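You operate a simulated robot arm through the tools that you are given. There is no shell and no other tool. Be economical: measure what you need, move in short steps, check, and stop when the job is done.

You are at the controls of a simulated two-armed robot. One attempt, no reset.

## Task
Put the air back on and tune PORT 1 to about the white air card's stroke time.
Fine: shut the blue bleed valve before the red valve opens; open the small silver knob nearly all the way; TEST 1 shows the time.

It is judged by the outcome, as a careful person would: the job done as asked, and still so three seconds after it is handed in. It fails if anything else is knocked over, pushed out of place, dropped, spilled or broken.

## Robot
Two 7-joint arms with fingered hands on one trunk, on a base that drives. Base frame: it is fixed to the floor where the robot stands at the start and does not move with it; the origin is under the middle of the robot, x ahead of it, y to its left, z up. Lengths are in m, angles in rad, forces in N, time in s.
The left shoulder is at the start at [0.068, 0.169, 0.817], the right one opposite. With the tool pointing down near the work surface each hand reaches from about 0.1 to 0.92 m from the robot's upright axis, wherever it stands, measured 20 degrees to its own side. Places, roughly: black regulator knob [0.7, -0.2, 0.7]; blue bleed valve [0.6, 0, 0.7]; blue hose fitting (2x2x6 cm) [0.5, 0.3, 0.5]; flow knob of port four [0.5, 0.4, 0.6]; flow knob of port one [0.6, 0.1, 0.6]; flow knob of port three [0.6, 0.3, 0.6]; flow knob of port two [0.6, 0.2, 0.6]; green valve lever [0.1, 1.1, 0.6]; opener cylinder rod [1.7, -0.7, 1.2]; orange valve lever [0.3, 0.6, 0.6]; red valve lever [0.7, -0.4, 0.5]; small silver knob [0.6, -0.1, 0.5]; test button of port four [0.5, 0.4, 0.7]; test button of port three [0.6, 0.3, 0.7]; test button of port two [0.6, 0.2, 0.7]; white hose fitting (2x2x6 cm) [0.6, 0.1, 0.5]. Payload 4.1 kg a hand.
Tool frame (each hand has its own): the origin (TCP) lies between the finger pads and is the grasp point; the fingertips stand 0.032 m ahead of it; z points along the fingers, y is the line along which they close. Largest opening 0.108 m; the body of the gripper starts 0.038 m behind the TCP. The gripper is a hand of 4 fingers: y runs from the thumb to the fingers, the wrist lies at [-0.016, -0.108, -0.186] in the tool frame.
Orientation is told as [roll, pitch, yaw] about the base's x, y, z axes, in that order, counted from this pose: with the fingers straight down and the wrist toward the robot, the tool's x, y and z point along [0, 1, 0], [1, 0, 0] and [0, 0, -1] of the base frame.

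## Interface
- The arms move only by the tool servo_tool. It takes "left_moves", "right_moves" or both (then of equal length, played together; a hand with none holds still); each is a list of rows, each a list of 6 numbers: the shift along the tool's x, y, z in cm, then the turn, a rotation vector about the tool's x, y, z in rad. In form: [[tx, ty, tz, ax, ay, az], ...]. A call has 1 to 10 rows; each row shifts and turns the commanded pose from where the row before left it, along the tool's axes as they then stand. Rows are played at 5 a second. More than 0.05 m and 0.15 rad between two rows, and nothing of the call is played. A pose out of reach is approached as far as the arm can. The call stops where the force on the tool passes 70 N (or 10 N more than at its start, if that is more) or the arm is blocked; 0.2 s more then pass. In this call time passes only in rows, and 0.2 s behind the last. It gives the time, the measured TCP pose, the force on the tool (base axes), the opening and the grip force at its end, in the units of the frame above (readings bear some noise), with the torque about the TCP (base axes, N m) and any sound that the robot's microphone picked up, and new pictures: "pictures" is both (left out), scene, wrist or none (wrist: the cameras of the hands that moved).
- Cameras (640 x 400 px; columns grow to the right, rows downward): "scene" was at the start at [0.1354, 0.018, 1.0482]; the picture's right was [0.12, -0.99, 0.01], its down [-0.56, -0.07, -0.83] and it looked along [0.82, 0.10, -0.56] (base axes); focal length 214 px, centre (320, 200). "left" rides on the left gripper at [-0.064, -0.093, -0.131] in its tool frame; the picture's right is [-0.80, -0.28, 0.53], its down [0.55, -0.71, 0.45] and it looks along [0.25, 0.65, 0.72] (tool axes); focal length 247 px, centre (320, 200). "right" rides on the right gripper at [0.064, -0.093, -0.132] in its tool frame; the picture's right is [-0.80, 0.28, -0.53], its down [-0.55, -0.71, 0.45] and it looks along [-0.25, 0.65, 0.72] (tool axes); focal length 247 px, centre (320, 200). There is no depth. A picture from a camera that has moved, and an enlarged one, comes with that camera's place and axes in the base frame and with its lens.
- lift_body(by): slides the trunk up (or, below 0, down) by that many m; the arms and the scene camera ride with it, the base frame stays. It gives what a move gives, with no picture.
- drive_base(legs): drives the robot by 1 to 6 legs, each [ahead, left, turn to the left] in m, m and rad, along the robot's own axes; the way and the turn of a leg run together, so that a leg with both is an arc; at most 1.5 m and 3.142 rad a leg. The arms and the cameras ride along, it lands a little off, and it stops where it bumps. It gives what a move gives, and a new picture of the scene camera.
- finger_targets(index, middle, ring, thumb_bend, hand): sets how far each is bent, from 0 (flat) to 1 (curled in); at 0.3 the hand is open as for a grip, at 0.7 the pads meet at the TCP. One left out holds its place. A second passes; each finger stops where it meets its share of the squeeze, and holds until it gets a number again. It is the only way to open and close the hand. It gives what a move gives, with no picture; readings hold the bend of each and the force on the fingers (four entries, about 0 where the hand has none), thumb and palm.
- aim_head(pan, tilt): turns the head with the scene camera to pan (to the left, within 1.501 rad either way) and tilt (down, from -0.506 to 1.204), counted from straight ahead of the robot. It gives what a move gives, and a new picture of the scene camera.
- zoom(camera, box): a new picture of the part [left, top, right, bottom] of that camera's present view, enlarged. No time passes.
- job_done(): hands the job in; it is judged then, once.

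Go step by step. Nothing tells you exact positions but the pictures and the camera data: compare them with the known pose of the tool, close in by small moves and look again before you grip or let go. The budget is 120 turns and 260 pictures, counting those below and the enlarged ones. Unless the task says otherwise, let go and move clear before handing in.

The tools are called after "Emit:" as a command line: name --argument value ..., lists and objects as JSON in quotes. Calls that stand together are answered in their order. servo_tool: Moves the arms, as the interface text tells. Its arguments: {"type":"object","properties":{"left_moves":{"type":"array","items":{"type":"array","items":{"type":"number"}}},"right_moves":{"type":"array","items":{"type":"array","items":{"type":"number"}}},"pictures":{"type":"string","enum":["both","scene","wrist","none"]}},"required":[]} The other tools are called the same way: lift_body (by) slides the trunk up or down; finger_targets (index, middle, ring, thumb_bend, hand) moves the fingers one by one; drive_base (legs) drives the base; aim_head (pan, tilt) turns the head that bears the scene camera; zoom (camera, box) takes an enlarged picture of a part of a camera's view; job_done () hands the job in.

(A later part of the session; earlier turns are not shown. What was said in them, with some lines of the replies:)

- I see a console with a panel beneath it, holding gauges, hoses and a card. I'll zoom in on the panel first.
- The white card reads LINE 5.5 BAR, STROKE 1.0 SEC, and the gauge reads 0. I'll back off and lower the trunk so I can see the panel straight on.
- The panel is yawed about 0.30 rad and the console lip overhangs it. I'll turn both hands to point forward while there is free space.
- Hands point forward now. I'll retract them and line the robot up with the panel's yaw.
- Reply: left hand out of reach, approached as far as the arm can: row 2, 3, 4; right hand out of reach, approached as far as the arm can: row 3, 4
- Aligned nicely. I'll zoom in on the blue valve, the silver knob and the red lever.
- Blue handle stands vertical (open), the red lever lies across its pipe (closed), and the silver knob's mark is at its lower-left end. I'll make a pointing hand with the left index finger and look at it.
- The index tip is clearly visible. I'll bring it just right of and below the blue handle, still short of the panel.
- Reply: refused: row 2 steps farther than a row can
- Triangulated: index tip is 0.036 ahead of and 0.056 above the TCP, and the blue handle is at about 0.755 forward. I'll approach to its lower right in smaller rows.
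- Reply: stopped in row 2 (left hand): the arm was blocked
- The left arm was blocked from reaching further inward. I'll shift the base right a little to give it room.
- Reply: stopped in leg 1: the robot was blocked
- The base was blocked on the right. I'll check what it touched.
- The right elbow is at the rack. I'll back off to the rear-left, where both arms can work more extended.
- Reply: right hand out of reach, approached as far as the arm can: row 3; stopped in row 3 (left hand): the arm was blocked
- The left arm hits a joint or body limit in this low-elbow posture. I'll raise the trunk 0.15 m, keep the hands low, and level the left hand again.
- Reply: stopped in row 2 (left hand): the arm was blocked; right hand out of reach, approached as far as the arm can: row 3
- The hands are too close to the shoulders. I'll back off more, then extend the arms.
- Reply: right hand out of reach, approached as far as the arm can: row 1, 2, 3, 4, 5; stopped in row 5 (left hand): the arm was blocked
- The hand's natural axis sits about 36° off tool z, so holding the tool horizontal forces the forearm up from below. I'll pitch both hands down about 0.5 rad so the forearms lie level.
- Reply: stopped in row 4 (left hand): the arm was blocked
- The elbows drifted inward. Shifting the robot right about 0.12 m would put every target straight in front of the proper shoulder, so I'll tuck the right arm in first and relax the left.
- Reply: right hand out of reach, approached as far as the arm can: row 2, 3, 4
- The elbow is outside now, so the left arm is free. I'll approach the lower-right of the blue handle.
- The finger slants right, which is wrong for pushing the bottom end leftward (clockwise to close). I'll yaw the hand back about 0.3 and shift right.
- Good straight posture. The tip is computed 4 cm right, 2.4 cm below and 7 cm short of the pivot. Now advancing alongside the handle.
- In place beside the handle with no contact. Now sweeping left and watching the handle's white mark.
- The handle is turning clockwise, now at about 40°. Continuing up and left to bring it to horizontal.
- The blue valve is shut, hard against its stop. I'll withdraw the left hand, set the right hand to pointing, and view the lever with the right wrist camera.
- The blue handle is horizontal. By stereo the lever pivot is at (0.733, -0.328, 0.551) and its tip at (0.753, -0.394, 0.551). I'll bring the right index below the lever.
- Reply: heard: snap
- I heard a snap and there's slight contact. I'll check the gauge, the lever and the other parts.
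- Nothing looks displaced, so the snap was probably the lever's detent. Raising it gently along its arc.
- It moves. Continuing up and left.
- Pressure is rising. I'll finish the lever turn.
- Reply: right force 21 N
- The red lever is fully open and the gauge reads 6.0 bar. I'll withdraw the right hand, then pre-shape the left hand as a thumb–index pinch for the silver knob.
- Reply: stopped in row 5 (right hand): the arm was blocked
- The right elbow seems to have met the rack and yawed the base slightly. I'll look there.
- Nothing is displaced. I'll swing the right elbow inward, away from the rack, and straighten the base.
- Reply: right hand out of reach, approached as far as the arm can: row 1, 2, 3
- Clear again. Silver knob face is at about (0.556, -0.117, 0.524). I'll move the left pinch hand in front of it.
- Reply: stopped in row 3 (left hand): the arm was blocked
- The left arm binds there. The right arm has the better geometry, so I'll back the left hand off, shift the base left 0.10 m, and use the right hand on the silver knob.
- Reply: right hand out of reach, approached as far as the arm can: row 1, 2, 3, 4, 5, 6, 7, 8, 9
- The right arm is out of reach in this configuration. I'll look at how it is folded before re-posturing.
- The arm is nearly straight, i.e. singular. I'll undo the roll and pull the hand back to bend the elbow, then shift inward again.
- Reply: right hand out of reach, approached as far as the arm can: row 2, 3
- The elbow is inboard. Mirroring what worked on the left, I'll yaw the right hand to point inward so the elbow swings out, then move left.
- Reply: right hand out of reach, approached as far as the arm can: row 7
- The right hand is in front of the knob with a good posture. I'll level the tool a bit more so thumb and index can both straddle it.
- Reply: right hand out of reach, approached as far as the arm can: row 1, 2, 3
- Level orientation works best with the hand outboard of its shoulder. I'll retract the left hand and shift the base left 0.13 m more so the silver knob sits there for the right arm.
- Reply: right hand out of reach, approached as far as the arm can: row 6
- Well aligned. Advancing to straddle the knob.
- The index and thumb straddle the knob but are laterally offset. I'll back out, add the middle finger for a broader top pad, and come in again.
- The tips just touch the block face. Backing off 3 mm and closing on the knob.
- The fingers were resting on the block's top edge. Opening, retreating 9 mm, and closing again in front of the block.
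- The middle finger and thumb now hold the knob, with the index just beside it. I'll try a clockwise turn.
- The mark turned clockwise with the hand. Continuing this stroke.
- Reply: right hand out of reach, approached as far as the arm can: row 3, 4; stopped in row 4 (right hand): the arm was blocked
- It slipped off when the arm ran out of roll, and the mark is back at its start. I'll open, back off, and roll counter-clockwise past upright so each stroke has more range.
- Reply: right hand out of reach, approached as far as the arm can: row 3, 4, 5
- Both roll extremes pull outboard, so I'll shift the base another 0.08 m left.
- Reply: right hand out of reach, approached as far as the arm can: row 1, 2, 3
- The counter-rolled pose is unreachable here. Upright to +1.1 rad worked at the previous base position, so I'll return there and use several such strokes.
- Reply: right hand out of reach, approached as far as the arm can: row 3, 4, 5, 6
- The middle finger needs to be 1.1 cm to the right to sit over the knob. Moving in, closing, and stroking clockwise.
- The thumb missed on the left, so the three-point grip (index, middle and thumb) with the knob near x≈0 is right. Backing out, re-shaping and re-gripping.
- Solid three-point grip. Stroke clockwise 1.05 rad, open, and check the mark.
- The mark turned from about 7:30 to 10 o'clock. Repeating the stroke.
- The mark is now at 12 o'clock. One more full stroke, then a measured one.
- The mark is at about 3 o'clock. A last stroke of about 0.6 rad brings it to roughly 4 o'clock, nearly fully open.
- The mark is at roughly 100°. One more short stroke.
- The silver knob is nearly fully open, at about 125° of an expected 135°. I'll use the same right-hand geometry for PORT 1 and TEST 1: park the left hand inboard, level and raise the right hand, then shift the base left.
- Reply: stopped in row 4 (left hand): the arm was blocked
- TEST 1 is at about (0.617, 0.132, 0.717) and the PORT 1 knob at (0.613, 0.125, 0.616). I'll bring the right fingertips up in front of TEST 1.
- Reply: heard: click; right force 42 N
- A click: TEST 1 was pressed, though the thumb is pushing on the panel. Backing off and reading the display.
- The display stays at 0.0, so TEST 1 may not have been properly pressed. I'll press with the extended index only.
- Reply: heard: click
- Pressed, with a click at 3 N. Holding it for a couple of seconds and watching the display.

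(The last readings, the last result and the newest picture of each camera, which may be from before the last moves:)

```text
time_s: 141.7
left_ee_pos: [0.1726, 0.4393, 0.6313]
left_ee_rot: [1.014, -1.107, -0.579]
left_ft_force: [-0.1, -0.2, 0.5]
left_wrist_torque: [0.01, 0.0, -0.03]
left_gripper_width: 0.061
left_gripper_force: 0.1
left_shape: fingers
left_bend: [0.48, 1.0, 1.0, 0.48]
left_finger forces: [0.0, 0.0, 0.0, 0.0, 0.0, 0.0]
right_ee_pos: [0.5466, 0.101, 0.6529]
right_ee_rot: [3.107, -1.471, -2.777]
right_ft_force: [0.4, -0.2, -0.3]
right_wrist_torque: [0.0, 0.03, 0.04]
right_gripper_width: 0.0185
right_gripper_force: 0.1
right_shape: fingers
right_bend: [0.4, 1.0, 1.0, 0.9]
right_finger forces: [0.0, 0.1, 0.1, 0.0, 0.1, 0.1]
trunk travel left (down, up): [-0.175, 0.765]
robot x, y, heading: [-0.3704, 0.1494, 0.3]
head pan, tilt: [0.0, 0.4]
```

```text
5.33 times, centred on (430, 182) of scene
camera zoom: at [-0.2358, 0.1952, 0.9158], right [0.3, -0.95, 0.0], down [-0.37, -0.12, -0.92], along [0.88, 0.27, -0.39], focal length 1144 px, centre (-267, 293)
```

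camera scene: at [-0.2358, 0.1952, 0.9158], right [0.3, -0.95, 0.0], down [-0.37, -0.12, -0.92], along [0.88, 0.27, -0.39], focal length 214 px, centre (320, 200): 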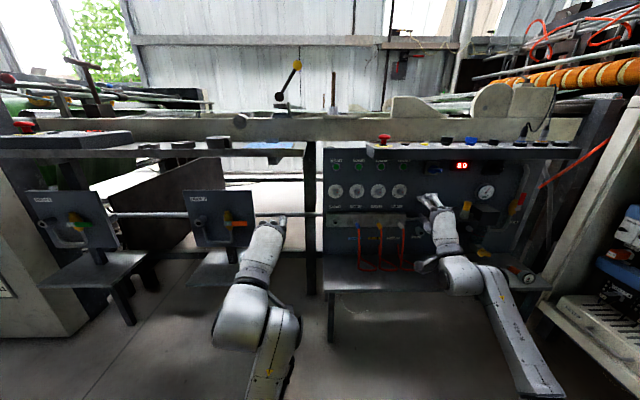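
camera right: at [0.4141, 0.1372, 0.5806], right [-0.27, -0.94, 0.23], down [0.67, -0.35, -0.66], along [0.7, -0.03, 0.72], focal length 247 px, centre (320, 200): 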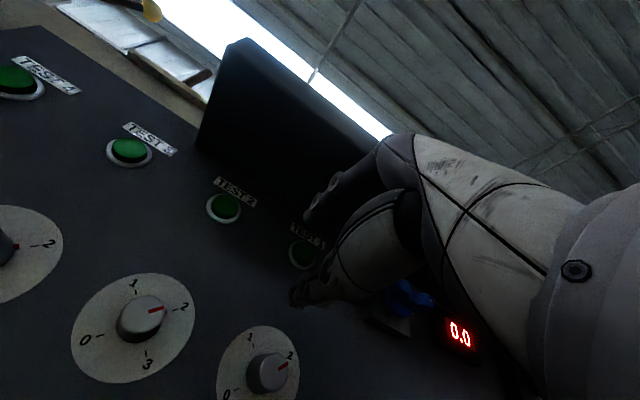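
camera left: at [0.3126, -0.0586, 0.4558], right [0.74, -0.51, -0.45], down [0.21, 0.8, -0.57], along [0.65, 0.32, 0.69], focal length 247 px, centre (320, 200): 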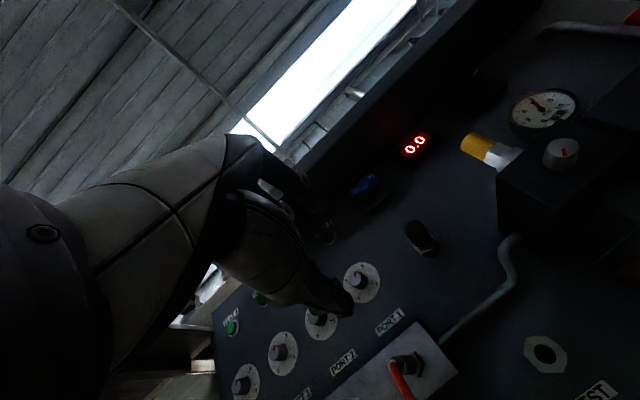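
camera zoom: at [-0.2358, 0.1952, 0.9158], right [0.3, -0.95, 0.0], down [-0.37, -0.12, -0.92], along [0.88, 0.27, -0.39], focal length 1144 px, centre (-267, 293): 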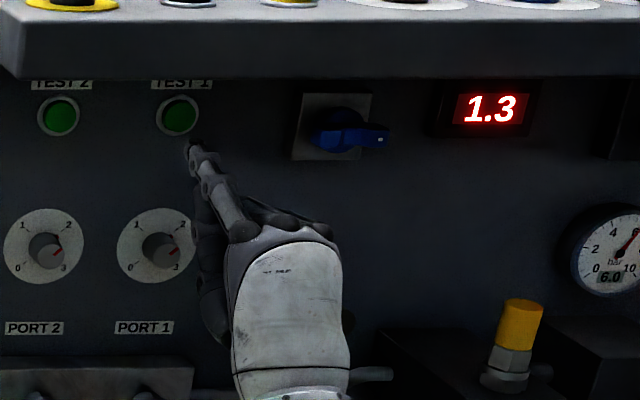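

It reads 1.3 s with the knob near 2; the target is 1.0 s. I'll retract, re-shape for the three-point grip, and approach the PORT 1 knob.

Emit:
servo_tool --right_moves '[[0, 0, -4, 0.05, 0, 0], [0, 0, -1, 0.05, 0, 0]]' --pictures "none"

Emit:
finger_targets --hand "right" --index 0.52 --middle 0.52 --thumb_bend 0.52

Emit:
servo_tool --right_moves '[[0.5, -1.6, 1.8, 0, 0, 0], [0, -1.6, 1.8, 0, 0, 0], [0, 0, 1.7, 0, 0, 0]]' --pictures "none"

Emit:
zoom --camera "scene" --box '[370, 155, 450, 205]'

Emit:
zoom --camera "right" --box '[200, 140, 400, 270]'

```text
time_s: 142.3
left_ee_pos: [0.1723, 0.4401, 0.6317]
left_ee_rot: [1.017, -1.105, -0.579]
left_ft_force: [0.0, 0.2, 0.2]
left_wrist_torque: [0.01, 0.02, -0.02]
left_gripper_width: 0.0609
left_gripper_force: 0.0
left_shape: fingers
left_bend: [0.48, 1.0, 1.0, 0.48]
left_finger forces: [0.0, 0.0, 0.0, 0.0, 0.0, 0.0]
right_ee_pos: [0.4991, 0.0833, 0.6497]
right_ee_rot: [1.912, -1.569, -1.581]
right_ft_force: [0.1, -0.9, 1.2]
right_wrist_torque: [0.01, 0.02, 0.03]
right_gripper_width: 0.0186
right_gripper_force: 0.1
right_shape: fingers
right_bend: [0.4, 1.0, 1.0, 0.9]
right_finger forces: [0.0, 0.0, 0.0, 0.0, 0.0, 0.0]
trunk travel left (down, up): [-0.175, 0.765]
robot x, y, heading: [-0.3712, 0.1497, 0.3]
head pan, tilt: [0.0, 0.4]
```

```text
time_s: 143.3
left_ee_pos: [0.1717, 0.4402, 0.6314]
left_ee_rot: [1.014, -1.107, -0.578]
left_ft_force: [0.2, -0.3, -0.2]
left_wrist_torque: [0.04, -0.01, 0.0]
left_gripper_width: 0.0609
left_gripper_force: 0.1
left_shape: fingers
left_bend: [0.48, 1.0, 1.0, 0.48]
left_finger forces: [0.1, 0.1, 0.0, 0.0, 0.1, 0.0]
right_ee_pos: [0.5007, 0.0845, 0.6495]
right_ee_rot: [2.044, -1.567, -1.712]
right_ft_force: [1.7, -0.9, -0.2]
right_wrist_torque: [-0.01, -0.02, 0.04]
right_gripper_width: 0.0502
right_gripper_force: 0.0
right_shape: fingers
right_bend: [0.52, 0.52, 1.0, 0.52]
right_finger forces: [0.0, 0.1, 0.1, 0.1, 0.0, 0.0]
trunk travel left (down, up): [-0.175, 0.765]
robot x, y, heading: [-0.3708, 0.1475, 0.297]
head pan, tilt: [0.0, 0.4]
```

```text
time_s: 144.1
left_ee_pos: [0.1723, 0.4387, 0.6323]
left_ee_rot: [1.015, -1.104, -0.58]
left_ft_force: [-0.3, 0.3, 0.9]
left_wrist_torque: [0.03, -0.03, 0.0]
left_gripper_width: 0.0609
left_gripper_force: 0.0
left_shape: fingers
left_bend: [0.48, 1.0, 1.0, 0.48]
left_finger forces: [0.1, 0.0, 0.0, 0.0, 0.1, 0.1]
right_ee_pos: [0.5474, 0.1052, 0.6177]
right_ee_rot: [2.01, -1.567, -1.679]
right_ft_force: [0.3, 0.3, -1.4]
right_wrist_torque: [0.04, -0.01, 0.04]
right_gripper_width: 0.0501
right_gripper_force: 0.1
right_shape: fingers
right_bend: [0.52, 0.52, 1.0, 0.52]
right_finger forces: [0.1, 0.1, 0.0, 0.0, 0.0, 0.0]
trunk travel left (down, up): [-0.175, 0.765]
robot x, y, heading: [-0.3701, 0.1509, 0.301]
head pan, tilt: [0.0, 0.4]
```

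```text
8.00 times, centred on (410, 180) of scene
camera zoom: at [-0.2357, 0.1952, 0.9158], right [0.3, -0.95, 0.0], down [-0.37, -0.12, -0.92], along [0.88, 0.27, -0.39], focal length 1716 px, centre (-400, 360)
```

zoom: 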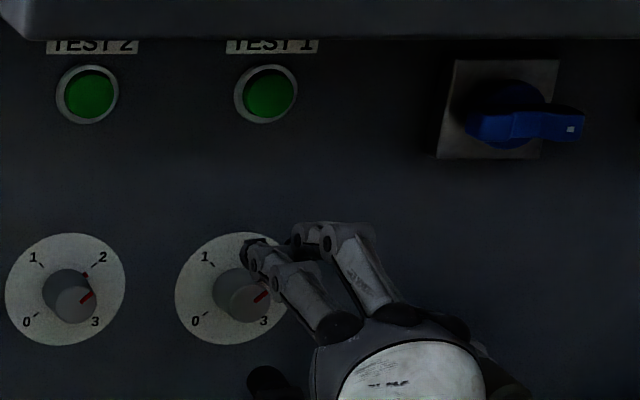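

```text
3.08 times, centred on (300, 205) of right
camera zoom: at [0.402, 0.1245, 0.526], right [-0.25, -0.93, 0.28], down [0.6, -0.37, -0.71], along [0.76, -0.01, 0.65], focal length 760 px, centre (382, 185)
```

zoom: 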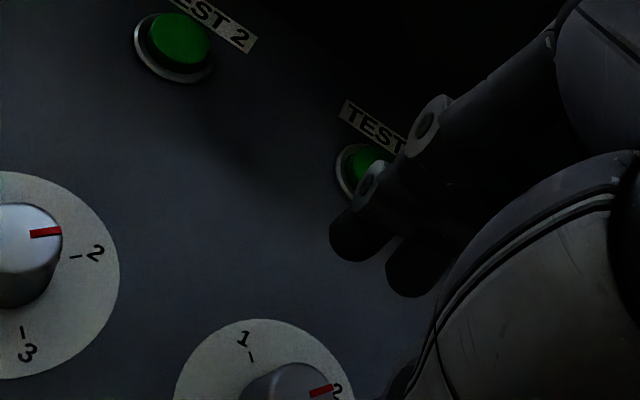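

Aligned. Advancing onto the PORT 1 knob, closing, and turning clockwise by about 0.7 rad.

Emit:
servo_tool --right_moves '[[0.2, -0.1, 1.5, 0, 0, 0], [0.1, 0, 1.5, 0, 0, 0], [0, 0, 1.0, 0, 0, 0]]' --pictures "none"

Emit:
finger_targets --hand "right" --index 0.72 --middle 0.72 --thumb_bend 0.72

Emit:
zoom --camera "scene" --box '[370, 155, 450, 205]'

```text
time_s: 144.9
left_ee_pos: [0.1731, 0.4401, 0.6334]
left_ee_rot: [1.016, -1.107, -0.58]
left_ft_force: [0.1, -0.6, 0.5]
left_wrist_torque: [-0.03, -0.02, 0.02]
left_gripper_width: 0.061
left_gripper_force: 0.1
left_shape: fingers
left_bend: [0.48, 1.0, 1.0, 0.48]
left_finger forces: [0.1, 0.0, 0.1, 0.1, 0.1, 0.0]
right_ee_pos: [0.5856, 0.1229, 0.6169]
right_ee_rot: [2.031, -1.567, -1.702]
right_ft_force: [-0.4, 0.5, -0.3]
right_wrist_torque: [0.01, -0.02, 0.02]
right_gripper_width: 0.0501
right_gripper_force: 0.0
right_shape: fingers
right_bend: [0.52, 0.52, 1.0, 0.52]
right_finger forces: [0.0, 0.1, 0.1, 0.0, 0.1, 0.0]
trunk travel left (down, up): [-0.175, 0.765]
robot x, y, heading: [-0.3703, 0.1505, 0.304]
head pan, tilt: [0.0, 0.4]
```

```text
time_s: 145.9
left_ee_pos: [0.1722, 0.4398, 0.6317]
left_ee_rot: [1.015, -1.107, -0.58]
left_ft_force: [-0.3, -0.1, 0.8]
left_wrist_torque: [0.03, 0.01, 0.0]
left_gripper_width: 0.061
left_gripper_force: 0.0
left_shape: fingers
left_bend: [0.48, 1.0, 1.0, 0.48]
left_finger forces: [0.0, 0.0, 0.0, 0.0, 0.1, 0.0]
right_ee_pos: [0.5854, 0.1231, 0.6164]
right_ee_rot: [1.992, -1.569, -1.661]
right_ft_force: [2.8, 1.8, 1.5]
right_wrist_torque: [-0.01, 0.01, 0.01]
right_gripper_width: 0.0087
right_gripper_force: 8.3
right_shape: fingers
right_bend: [0.72, 0.65, 1.0, 0.65]
right_finger forces: [1.8, 7.3, 0.1, 0.0, 7.8, 0.0]
trunk travel left (down, up): [-0.175, 0.765]
robot x, y, heading: [-0.3738, 0.152, 0.303]
head pan, tilt: [0.0, 0.4]
```

```text
8.00 times, centred on (410, 180) of scene
camera zoom: at [-0.2355, 0.1954, 0.9157], right [0.3, -0.95, 0.0], down [-0.37, -0.12, -0.92], along [0.88, 0.27, -0.39], focal length 1716 px, centre (-400, 360)
```

zoom: 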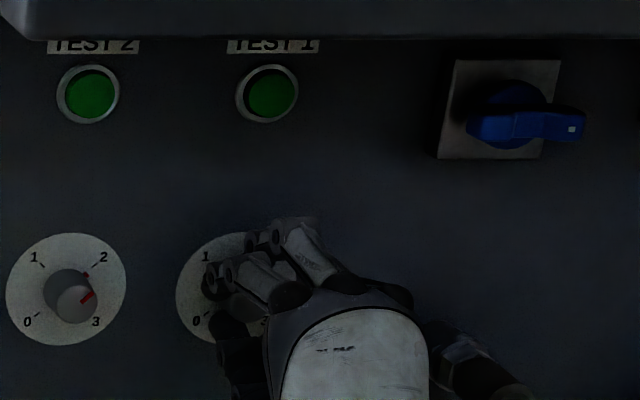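

Emit:
servo_tool --right_moves '[[0, 0, 0, 0, 0, 0.14], [0, 0, 0, 0, 0, 0.14], [0, 0, 0, 0, 0, 0.14], [0, 0, 0, 0, 0, 0.14], [0, 0, 0, 0, 0, 0.14]]' --pictures "none"

Emit:
finger_targets --hand "right" --index 0.52 --middle 0.52 --thumb_bend 0.52

Emit:
servo_tool --right_moves '[[0, 0, -4, 0, 0, 0], [0, 0, -3.5, 0, 0, -0.14], [0, 0, 0, 0, 0, -0.14], [0, 0, 0, 0, 0, -0.14], [0, 0, 0, 0, 0, -0.14], [0, 0, 0, 0, 0, -0.14]]' --pictures "none"

Emit:
zoom --camera "scene" --box '[370, 155, 450, 205]'

```text
time_s: 147.1
left_ee_pos: [0.1715, 0.4387, 0.6326]
left_ee_rot: [1.017, -1.107, -0.582]
left_ft_force: [-0.2, -0.7, -0.4]
left_wrist_torque: [-0.03, -0.01, -0.02]
left_gripper_width: 0.0611
left_gripper_force: 0.0
left_shape: fingers
left_bend: [0.48, 1.0, 1.0, 0.48]
left_finger forces: [0.1, 0.0, 0.1, 0.0, 0.1, 0.0]
right_ee_pos: [0.5856, 0.1217, 0.6183]
right_ee_rot: [1.575, -0.866, -1.245]
right_ft_force: [4.1, 1.0, 7.6]
right_wrist_torque: [0.03, -0.21, 0.0]
right_gripper_width: 0.0071
right_gripper_force: 8.6
right_shape: fingers
right_bend: [0.72, 0.63, 1.0, 0.67]
right_finger forces: [3.4, 8.9, 0.0, 0.1, 5.5, 0.0]
trunk travel left (down, up): [-0.175, 0.765]
robot x, y, heading: [-0.3695, 0.1494, 0.305]
head pan, tilt: [0.0, 0.4]
```

```text
time_s: 148.1
left_ee_pos: [0.1714, 0.4403, 0.6326]
left_ee_rot: [1.017, -1.106, -0.579]
left_ft_force: [0.4, 0.1, -0.3]
left_wrist_torque: [0.0, -0.03, -0.03]
left_gripper_width: 0.0611
left_gripper_force: 0.0
left_shape: fingers
left_bend: [0.48, 1.0, 1.0, 0.48]
left_finger forces: [0.0, 0.0, 0.1, 0.1, 0.0, 0.0]
right_ee_pos: [0.5862, 0.1223, 0.6167]
right_ee_rot: [1.574, -0.868, -1.242]
right_ft_force: [0.0, 0.2, 0.5]
right_wrist_torque: [0.0, 0.02, 0.05]
right_gripper_width: 0.0497
right_gripper_force: 0.0
right_shape: fingers
right_bend: [0.52, 0.52, 1.0, 0.52]
right_finger forces: [0.1, 0.0, 0.1, 0.0, 0.1, 0.0]
trunk travel left (down, up): [-0.175, 0.765]
robot x, y, heading: [-0.3738, 0.1496, 0.309]
head pan, tilt: [0.0, 0.4]
```

```text
time_s: 149.5
left_ee_pos: [0.1711, 0.4387, 0.6327]
left_ee_rot: [1.016, -1.107, -0.579]
left_ft_force: [0.5, 0.1, -0.6]
left_wrist_torque: [-0.01, 0.01, -0.01]
left_gripper_width: 0.061
left_gripper_force: 0.1
left_shape: fingers
left_bend: [0.48, 1.0, 1.0, 0.48]
left_finger forces: [0.0, 0.0, 0.1, 0.0, 0.0, 0.0]
right_ee_pos: [0.5168, 0.0993, 0.6164]
right_ee_rot: [2.323, -1.57, -1.995]
right_ft_force: [-0.4, 0.5, 0.1]
right_wrist_torque: [0.0, 0.03, -0.02]
right_gripper_width: 0.0497
right_gripper_force: 0.2
right_shape: fingers
right_bend: [0.52, 0.52, 1.0, 0.52]
right_finger forces: [0.1, 0.0, 0.1, 0.0, 0.0, 0.0]
trunk travel left (down, up): [-0.175, 0.765]
robot x, y, heading: [-0.368, 0.1506, 0.299]
head pan, tilt: [0.0, 0.4]
```

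```text
8.00 times, centred on (410, 180) of scene
camera zoom: at [-0.2358, 0.1954, 0.9158], right [0.3, -0.95, 0.0], down [-0.37, -0.12, -0.92], along [0.88, 0.27, -0.39], focal length 1716 px, centre (-400, 360)
```

zoom: 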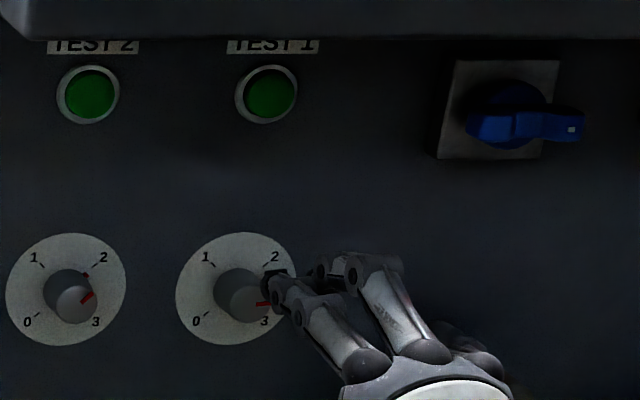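

The mark turned clockwise by about 35°. Testing again: point the index, press TEST 1 and hold.

Emit:
finger_targets --hand "right" --index 0.4 --middle 1.0 --thumb_bend 0.9

Emit:
servo_tool --right_moves '[[0, 0, 0, -0.1, 0, 0], [-0.4, 1.7, 1.7, 0, 0, 0], [-0.4, 1.7, 1.7, 0, 0, 0]]' --pictures "none"

Emit:
zoom --camera "scene" --box '[370, 145, 490, 220]'

```text
time_s: 150.5
left_ee_pos: [0.1724, 0.4392, 0.6313]
left_ee_rot: [1.017, -1.106, -0.579]
left_ft_force: [-0.1, 0.3, -0.1]
left_wrist_torque: [-0.03, -0.03, -0.01]
left_gripper_width: 0.061
left_gripper_force: 0.0
left_shape: fingers
left_bend: [0.48, 1.0, 1.0, 0.48]
left_finger forces: [0.0, 0.0, 0.0, 0.0, 0.0, 0.1]
right_ee_pos: [0.5159, 0.0977, 0.6166]
right_ee_rot: [2.039, -1.567, -1.711]
right_ft_force: [-0.2, -0.4, 1.4]
right_wrist_torque: [-0.01, 0.0, -0.01]
right_gripper_width: 0.0185
right_gripper_force: 0.1
right_shape: fingers
right_bend: [0.4, 1.0, 1.0, 0.9]
right_finger forces: [0.0, 0.0, 0.0, 0.0, 0.0, 0.0]
trunk travel left (down, up): [-0.175, 0.765]
robot x, y, heading: [-0.3694, 0.15, 0.306]
head pan, tilt: [0.0, 0.4]
```

```text
time_s: 151.3
left_ee_pos: [0.1726, 0.4403, 0.6332]
left_ee_rot: [1.017, -1.107, -0.578]
left_ft_force: [0.0, -0.1, -0.4]
left_wrist_torque: [0.02, 0.01, 0.06]
left_gripper_width: 0.061
left_gripper_force: 0.0
left_shape: fingers
left_bend: [0.48, 1.0, 1.0, 0.48]
left_finger forces: [0.0, 0.0, 0.1, 0.0, 0.0, 0.1]
right_ee_pos: [0.5447, 0.1004, 0.653]
right_ee_rot: [3.101, -1.47, -2.771]
right_ft_force: [0.1, 0.5, -0.1]
right_wrist_torque: [0.0, -0.01, 0.02]
right_gripper_width: 0.0185
right_gripper_force: 0.1
right_shape: fingers
right_bend: [0.4, 1.0, 1.0, 0.9]
right_finger forces: [0.0, 0.0, 0.1, 0.1, 0.0, 0.0]
trunk travel left (down, up): [-0.175, 0.765]
robot x, y, heading: [-0.367, 0.1498, 0.304]
head pan, tilt: [0.0, 0.4]
```

```text
5.33 times, centred on (430, 182) of scene
camera zoom: at [-0.2358, 0.1952, 0.9157], right [0.3, -0.95, 0.0], down [-0.37, -0.12, -0.92], along [0.88, 0.27, -0.39], focal length 1144 px, centre (-267, 293)
```

zoom: 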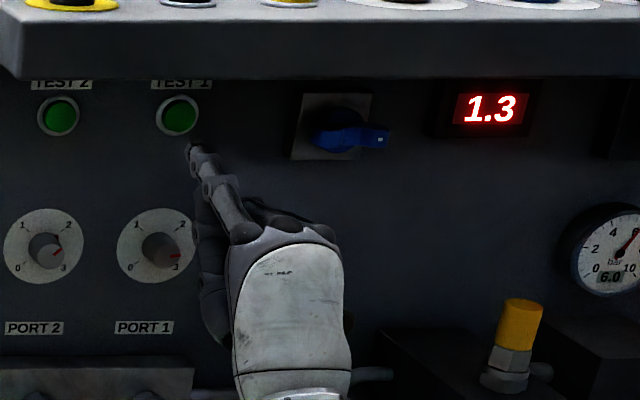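

Same pose as the previous press. Pressing and holding.

Emit:
servo_tool --right_moves '[[0, 0, 2, 0, 0, 0], [0, 0, 2, 0, 0, 0], [0, 0, 1.2, 0, 0, 0], [0, 0, 0.1, 0, 0, 0], [0, 0, 0, 0, 0, 0], [0, 0, 0, 0, 0, 0], [0, 0, 0, 0, 0, 0], [0, 0, 0, 0, 0, 0], [0, 0, 0, 0, 0, 0], [0, 0, 0, 0, 0, 0]]' --pictures "none"

Emit:
servo_tool --right_moves '[[0, 0, 0, 0, 0, 0], [0, 0, 0, 0, 0, 0], [0, 0, 0, 0, 0, 0], [0, 0, 0, 0, 0, 0], [0, 0, 0, 0, 0, 0], [0, 0, -2, 0, 0, 0], [0, 0, -2, 0, 0, 0], [0, 0, -1.3, 0, 0, 0]]' --pictures "none"

Emit:
zoom --camera "scene" --box '[370, 145, 490, 220]'

```text
time_s: 153.5
left_ee_pos: [0.171, 0.4389, 0.6324]
left_ee_rot: [1.018, -1.107, -0.581]
left_ft_force: [-0.1, 0.0, 0.2]
left_wrist_torque: [-0.02, 0.0, -0.01]
left_gripper_width: 0.0609
left_gripper_force: 0.1
left_shape: fingers
left_bend: [0.48, 1.0, 1.0, 0.48]
left_finger forces: [0.1, 0.0, 0.0, 0.0, 0.0, 0.0]
right_ee_pos: [0.5961, 0.118, 0.6602]
right_ee_rot: [3.105, -1.468, -2.777]
right_ft_force: [-12.0, -3.4, -3.4]
right_wrist_torque: [0.13, -0.51, 0.13]
right_gripper_width: 0.0184
right_gripper_force: 5.4
right_shape: fingers
right_bend: [0.4, 1.0, 1.0, 0.9]
right_finger forces: [11.8, 0.0, 0.0, 0.2, 0.0, 0.1]
trunk travel left (down, up): [-0.175, 0.765]
robot x, y, heading: [-0.3721, 0.1488, 0.301]
head pan, tilt: [0.0, 0.4]
heard: click
```

```text
time_s: 155.3
left_ee_pos: [0.1723, 0.4398, 0.6333]
left_ee_rot: [1.015, -1.107, -0.579]
left_ft_force: [-1.0, -0.6, 0.4]
left_wrist_torque: [0.0, -0.02, 0.01]
left_gripper_width: 0.0608
left_gripper_force: 0.1
left_shape: fingers
left_bend: [0.48, 1.0, 1.0, 0.48]
left_finger forces: [0.2, 0.0, 0.0, 0.0, 0.0, 0.1]
right_ee_pos: [0.5455, 0.1013, 0.6548]
right_ee_rot: [3.105, -1.47, -2.775]
right_ft_force: [-0.1, 0.7, 0.4]
right_wrist_torque: [-0.02, -0.02, -0.02]
right_gripper_width: 0.0184
right_gripper_force: 0.0
right_shape: fingers
right_bend: [0.4, 1.0, 1.0, 0.9]
right_finger forces: [0.1, 0.1, 0.0, 0.0, 0.0, 0.0]
trunk travel left (down, up): [-0.175, 0.765]
robot x, y, heading: [-0.3716, 0.148, 0.304]
head pan, tilt: [0.0, 0.4]
```

```text
5.33 times, centred on (430, 182) of scene
camera zoom: at [-0.2356, 0.1953, 0.9158], right [0.3, -0.95, 0.0], down [-0.37, -0.12, -0.92], along [0.88, 0.27, -0.39], focal length 1144 px, centre (-267, 293)
```

zoom: 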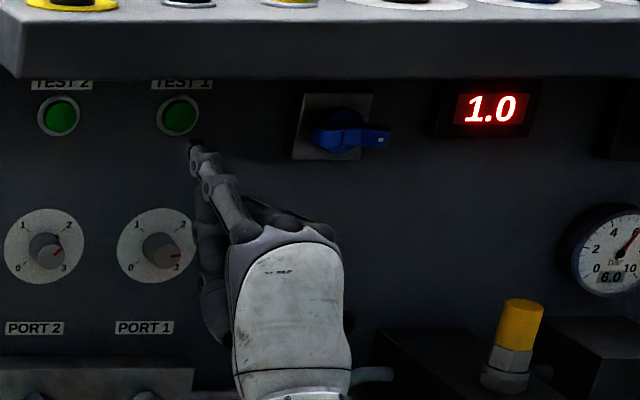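

PORT 1 now reads 1.0 s. I'll move the hand clear and take one last look around.

Emit:
servo_tool --right_moves '[[0, 0, -4, 0, 0, 0], [0, 0, -4, 0, 0, 0], [0, 0, -2, 0, 0, 0]]' --pictures "scene"

Emit:
drive_base --legs '[[-0.1, 0, 0]]'

Emit:
zoom --camera "scene" --box '[330, 140, 550, 290]'

```text
time_s: 156.1
left_ee_pos: [0.1721, 0.4398, 0.6312]
left_ee_rot: [1.015, -1.105, -0.581]
left_ft_force: [0.5, 0.4, -0.3]
left_wrist_torque: [-0.01, 0.01, -0.01]
left_gripper_width: 0.0607
left_gripper_force: 0.2
left_shape: fingers
left_bend: [0.48, 1.0, 1.0, 0.48]
left_finger forces: [0.1, 0.0, 0.0, 0.0, 0.0, 0.0]
right_ee_pos: [0.4506, 0.0679, 0.6429]
right_ee_rot: [3.107, -1.468, -2.777]
right_ft_force: [-0.2, 0.2, -0.2]
right_wrist_torque: [0.0, -0.01, 0.01]
right_gripper_width: 0.0186
right_gripper_force: 0.0
right_shape: fingers
right_bend: [0.4, 1.0, 1.0, 0.9]
right_finger forces: [0.1, 0.0, 0.0, 0.0, 0.0, 0.0]
trunk travel left (down, up): [-0.175, 0.765]
robot x, y, heading: [-0.3734, 0.1467, 0.302]
head pan, tilt: [0.0, 0.4]
camera scene: at [-0.2358, 0.1953, 0.9158], right [0.3, -0.95, 0.0], down [-0.37, -0.12, -0.92], along [0.88, 0.27, -0.39], focal length 214 px, centre (320, 200)
```

scene: 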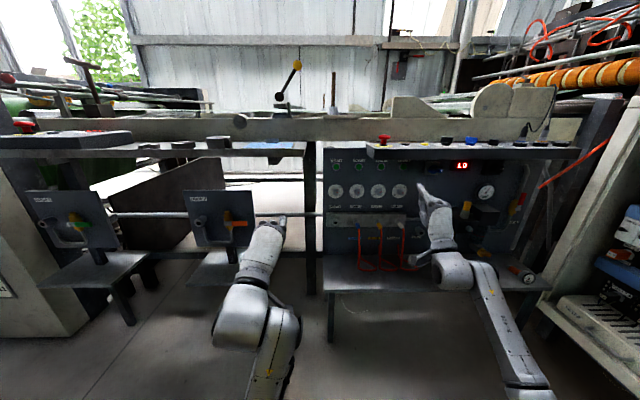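

```text
time_s: 157.3
left_ee_pos: [0.0759, 0.4109, 0.6318]
left_ee_rot: [1.016, -1.106, -0.579]
left_ft_force: [0.3, 0.2, 1.2]
left_wrist_torque: [-0.04, 0.01, 0.0]
left_gripper_width: 0.0612
left_gripper_force: 0.1
left_shape: fingers
left_bend: [0.48, 1.0, 1.0, 0.48]
left_finger forces: [0.0, 0.1, 0.0, 0.1, 0.0, 0.0]
right_ee_pos: [0.3563, 0.0407, 0.6445]
right_ee_rot: [3.107, -1.471, -2.773]
right_ft_force: [-1.1, 0.6, 0.0]
right_wrist_torque: [0.0, 0.03, 0.01]
right_gripper_width: 0.0185
right_gripper_force: 0.0
right_shape: fingers
right_bend: [0.4, 1.0, 1.0, 0.9]
right_finger forces: [0.0, 0.0, 0.0, 0.0, 0.0, 0.0]
trunk travel left (down, up): [-0.175, 0.765]
robot x, y, heading: [-0.4706, 0.1217, 0.301]
head pan, tilt: [0.0, 0.4]
camera scene: at [-0.3319, 0.1655, 0.9158], right [0.3, -0.95, 0.0], down [-0.37, -0.12, -0.92], along [0.88, 0.28, -0.39], focal length 214 px, centre (320, 200)
```

scene: 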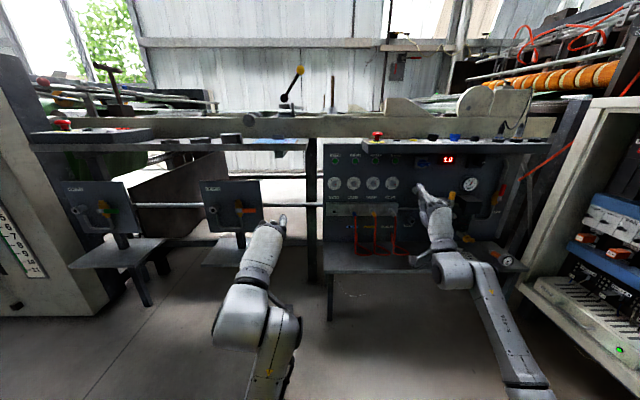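

```text
2.67 times, centred on (440, 215) of scene
camera zoom: at [-0.3319, 0.1655, 0.9158], right [0.3, -0.95, 0.0], down [-0.37, -0.12, -0.92], along [0.88, 0.28, -0.39], focal length 572 px, centre (0, 160)
```

zoom: 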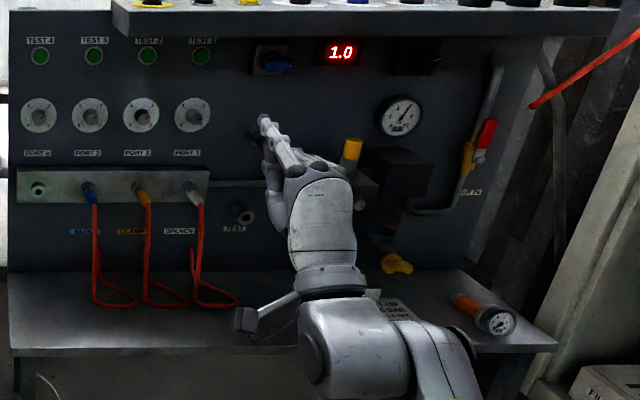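

The bleed valve is shut, the red valve is open, the silver knob is nearly full open, the display reads 1.0 s and everything else is in place. Handing in.

Emit:
job_done

```text
The job is handed in.
```

The air is back on and TEST 1 now shows 1.0 s for PORT 1, matching the white card's stroke time.

- **Order:** I shut the blue bleed valve first, then opened the red valve fully. After that I turned the silver knob to nearly all the way open.
- **PORT 1:** it read 1.3 s to start with, so I turned its flow knob clockwise by about 35°.
- **Line pressure:** the gauge reads 6.0 bar, while the card says 5.5. I left the regulator alone because you only asked for the stroke time.
- **Bumps:** the right elbow touched the rack on the right, and I heard one snap as my finger first touched the red lever. The views I took afterwards showed nothing moved or broken.
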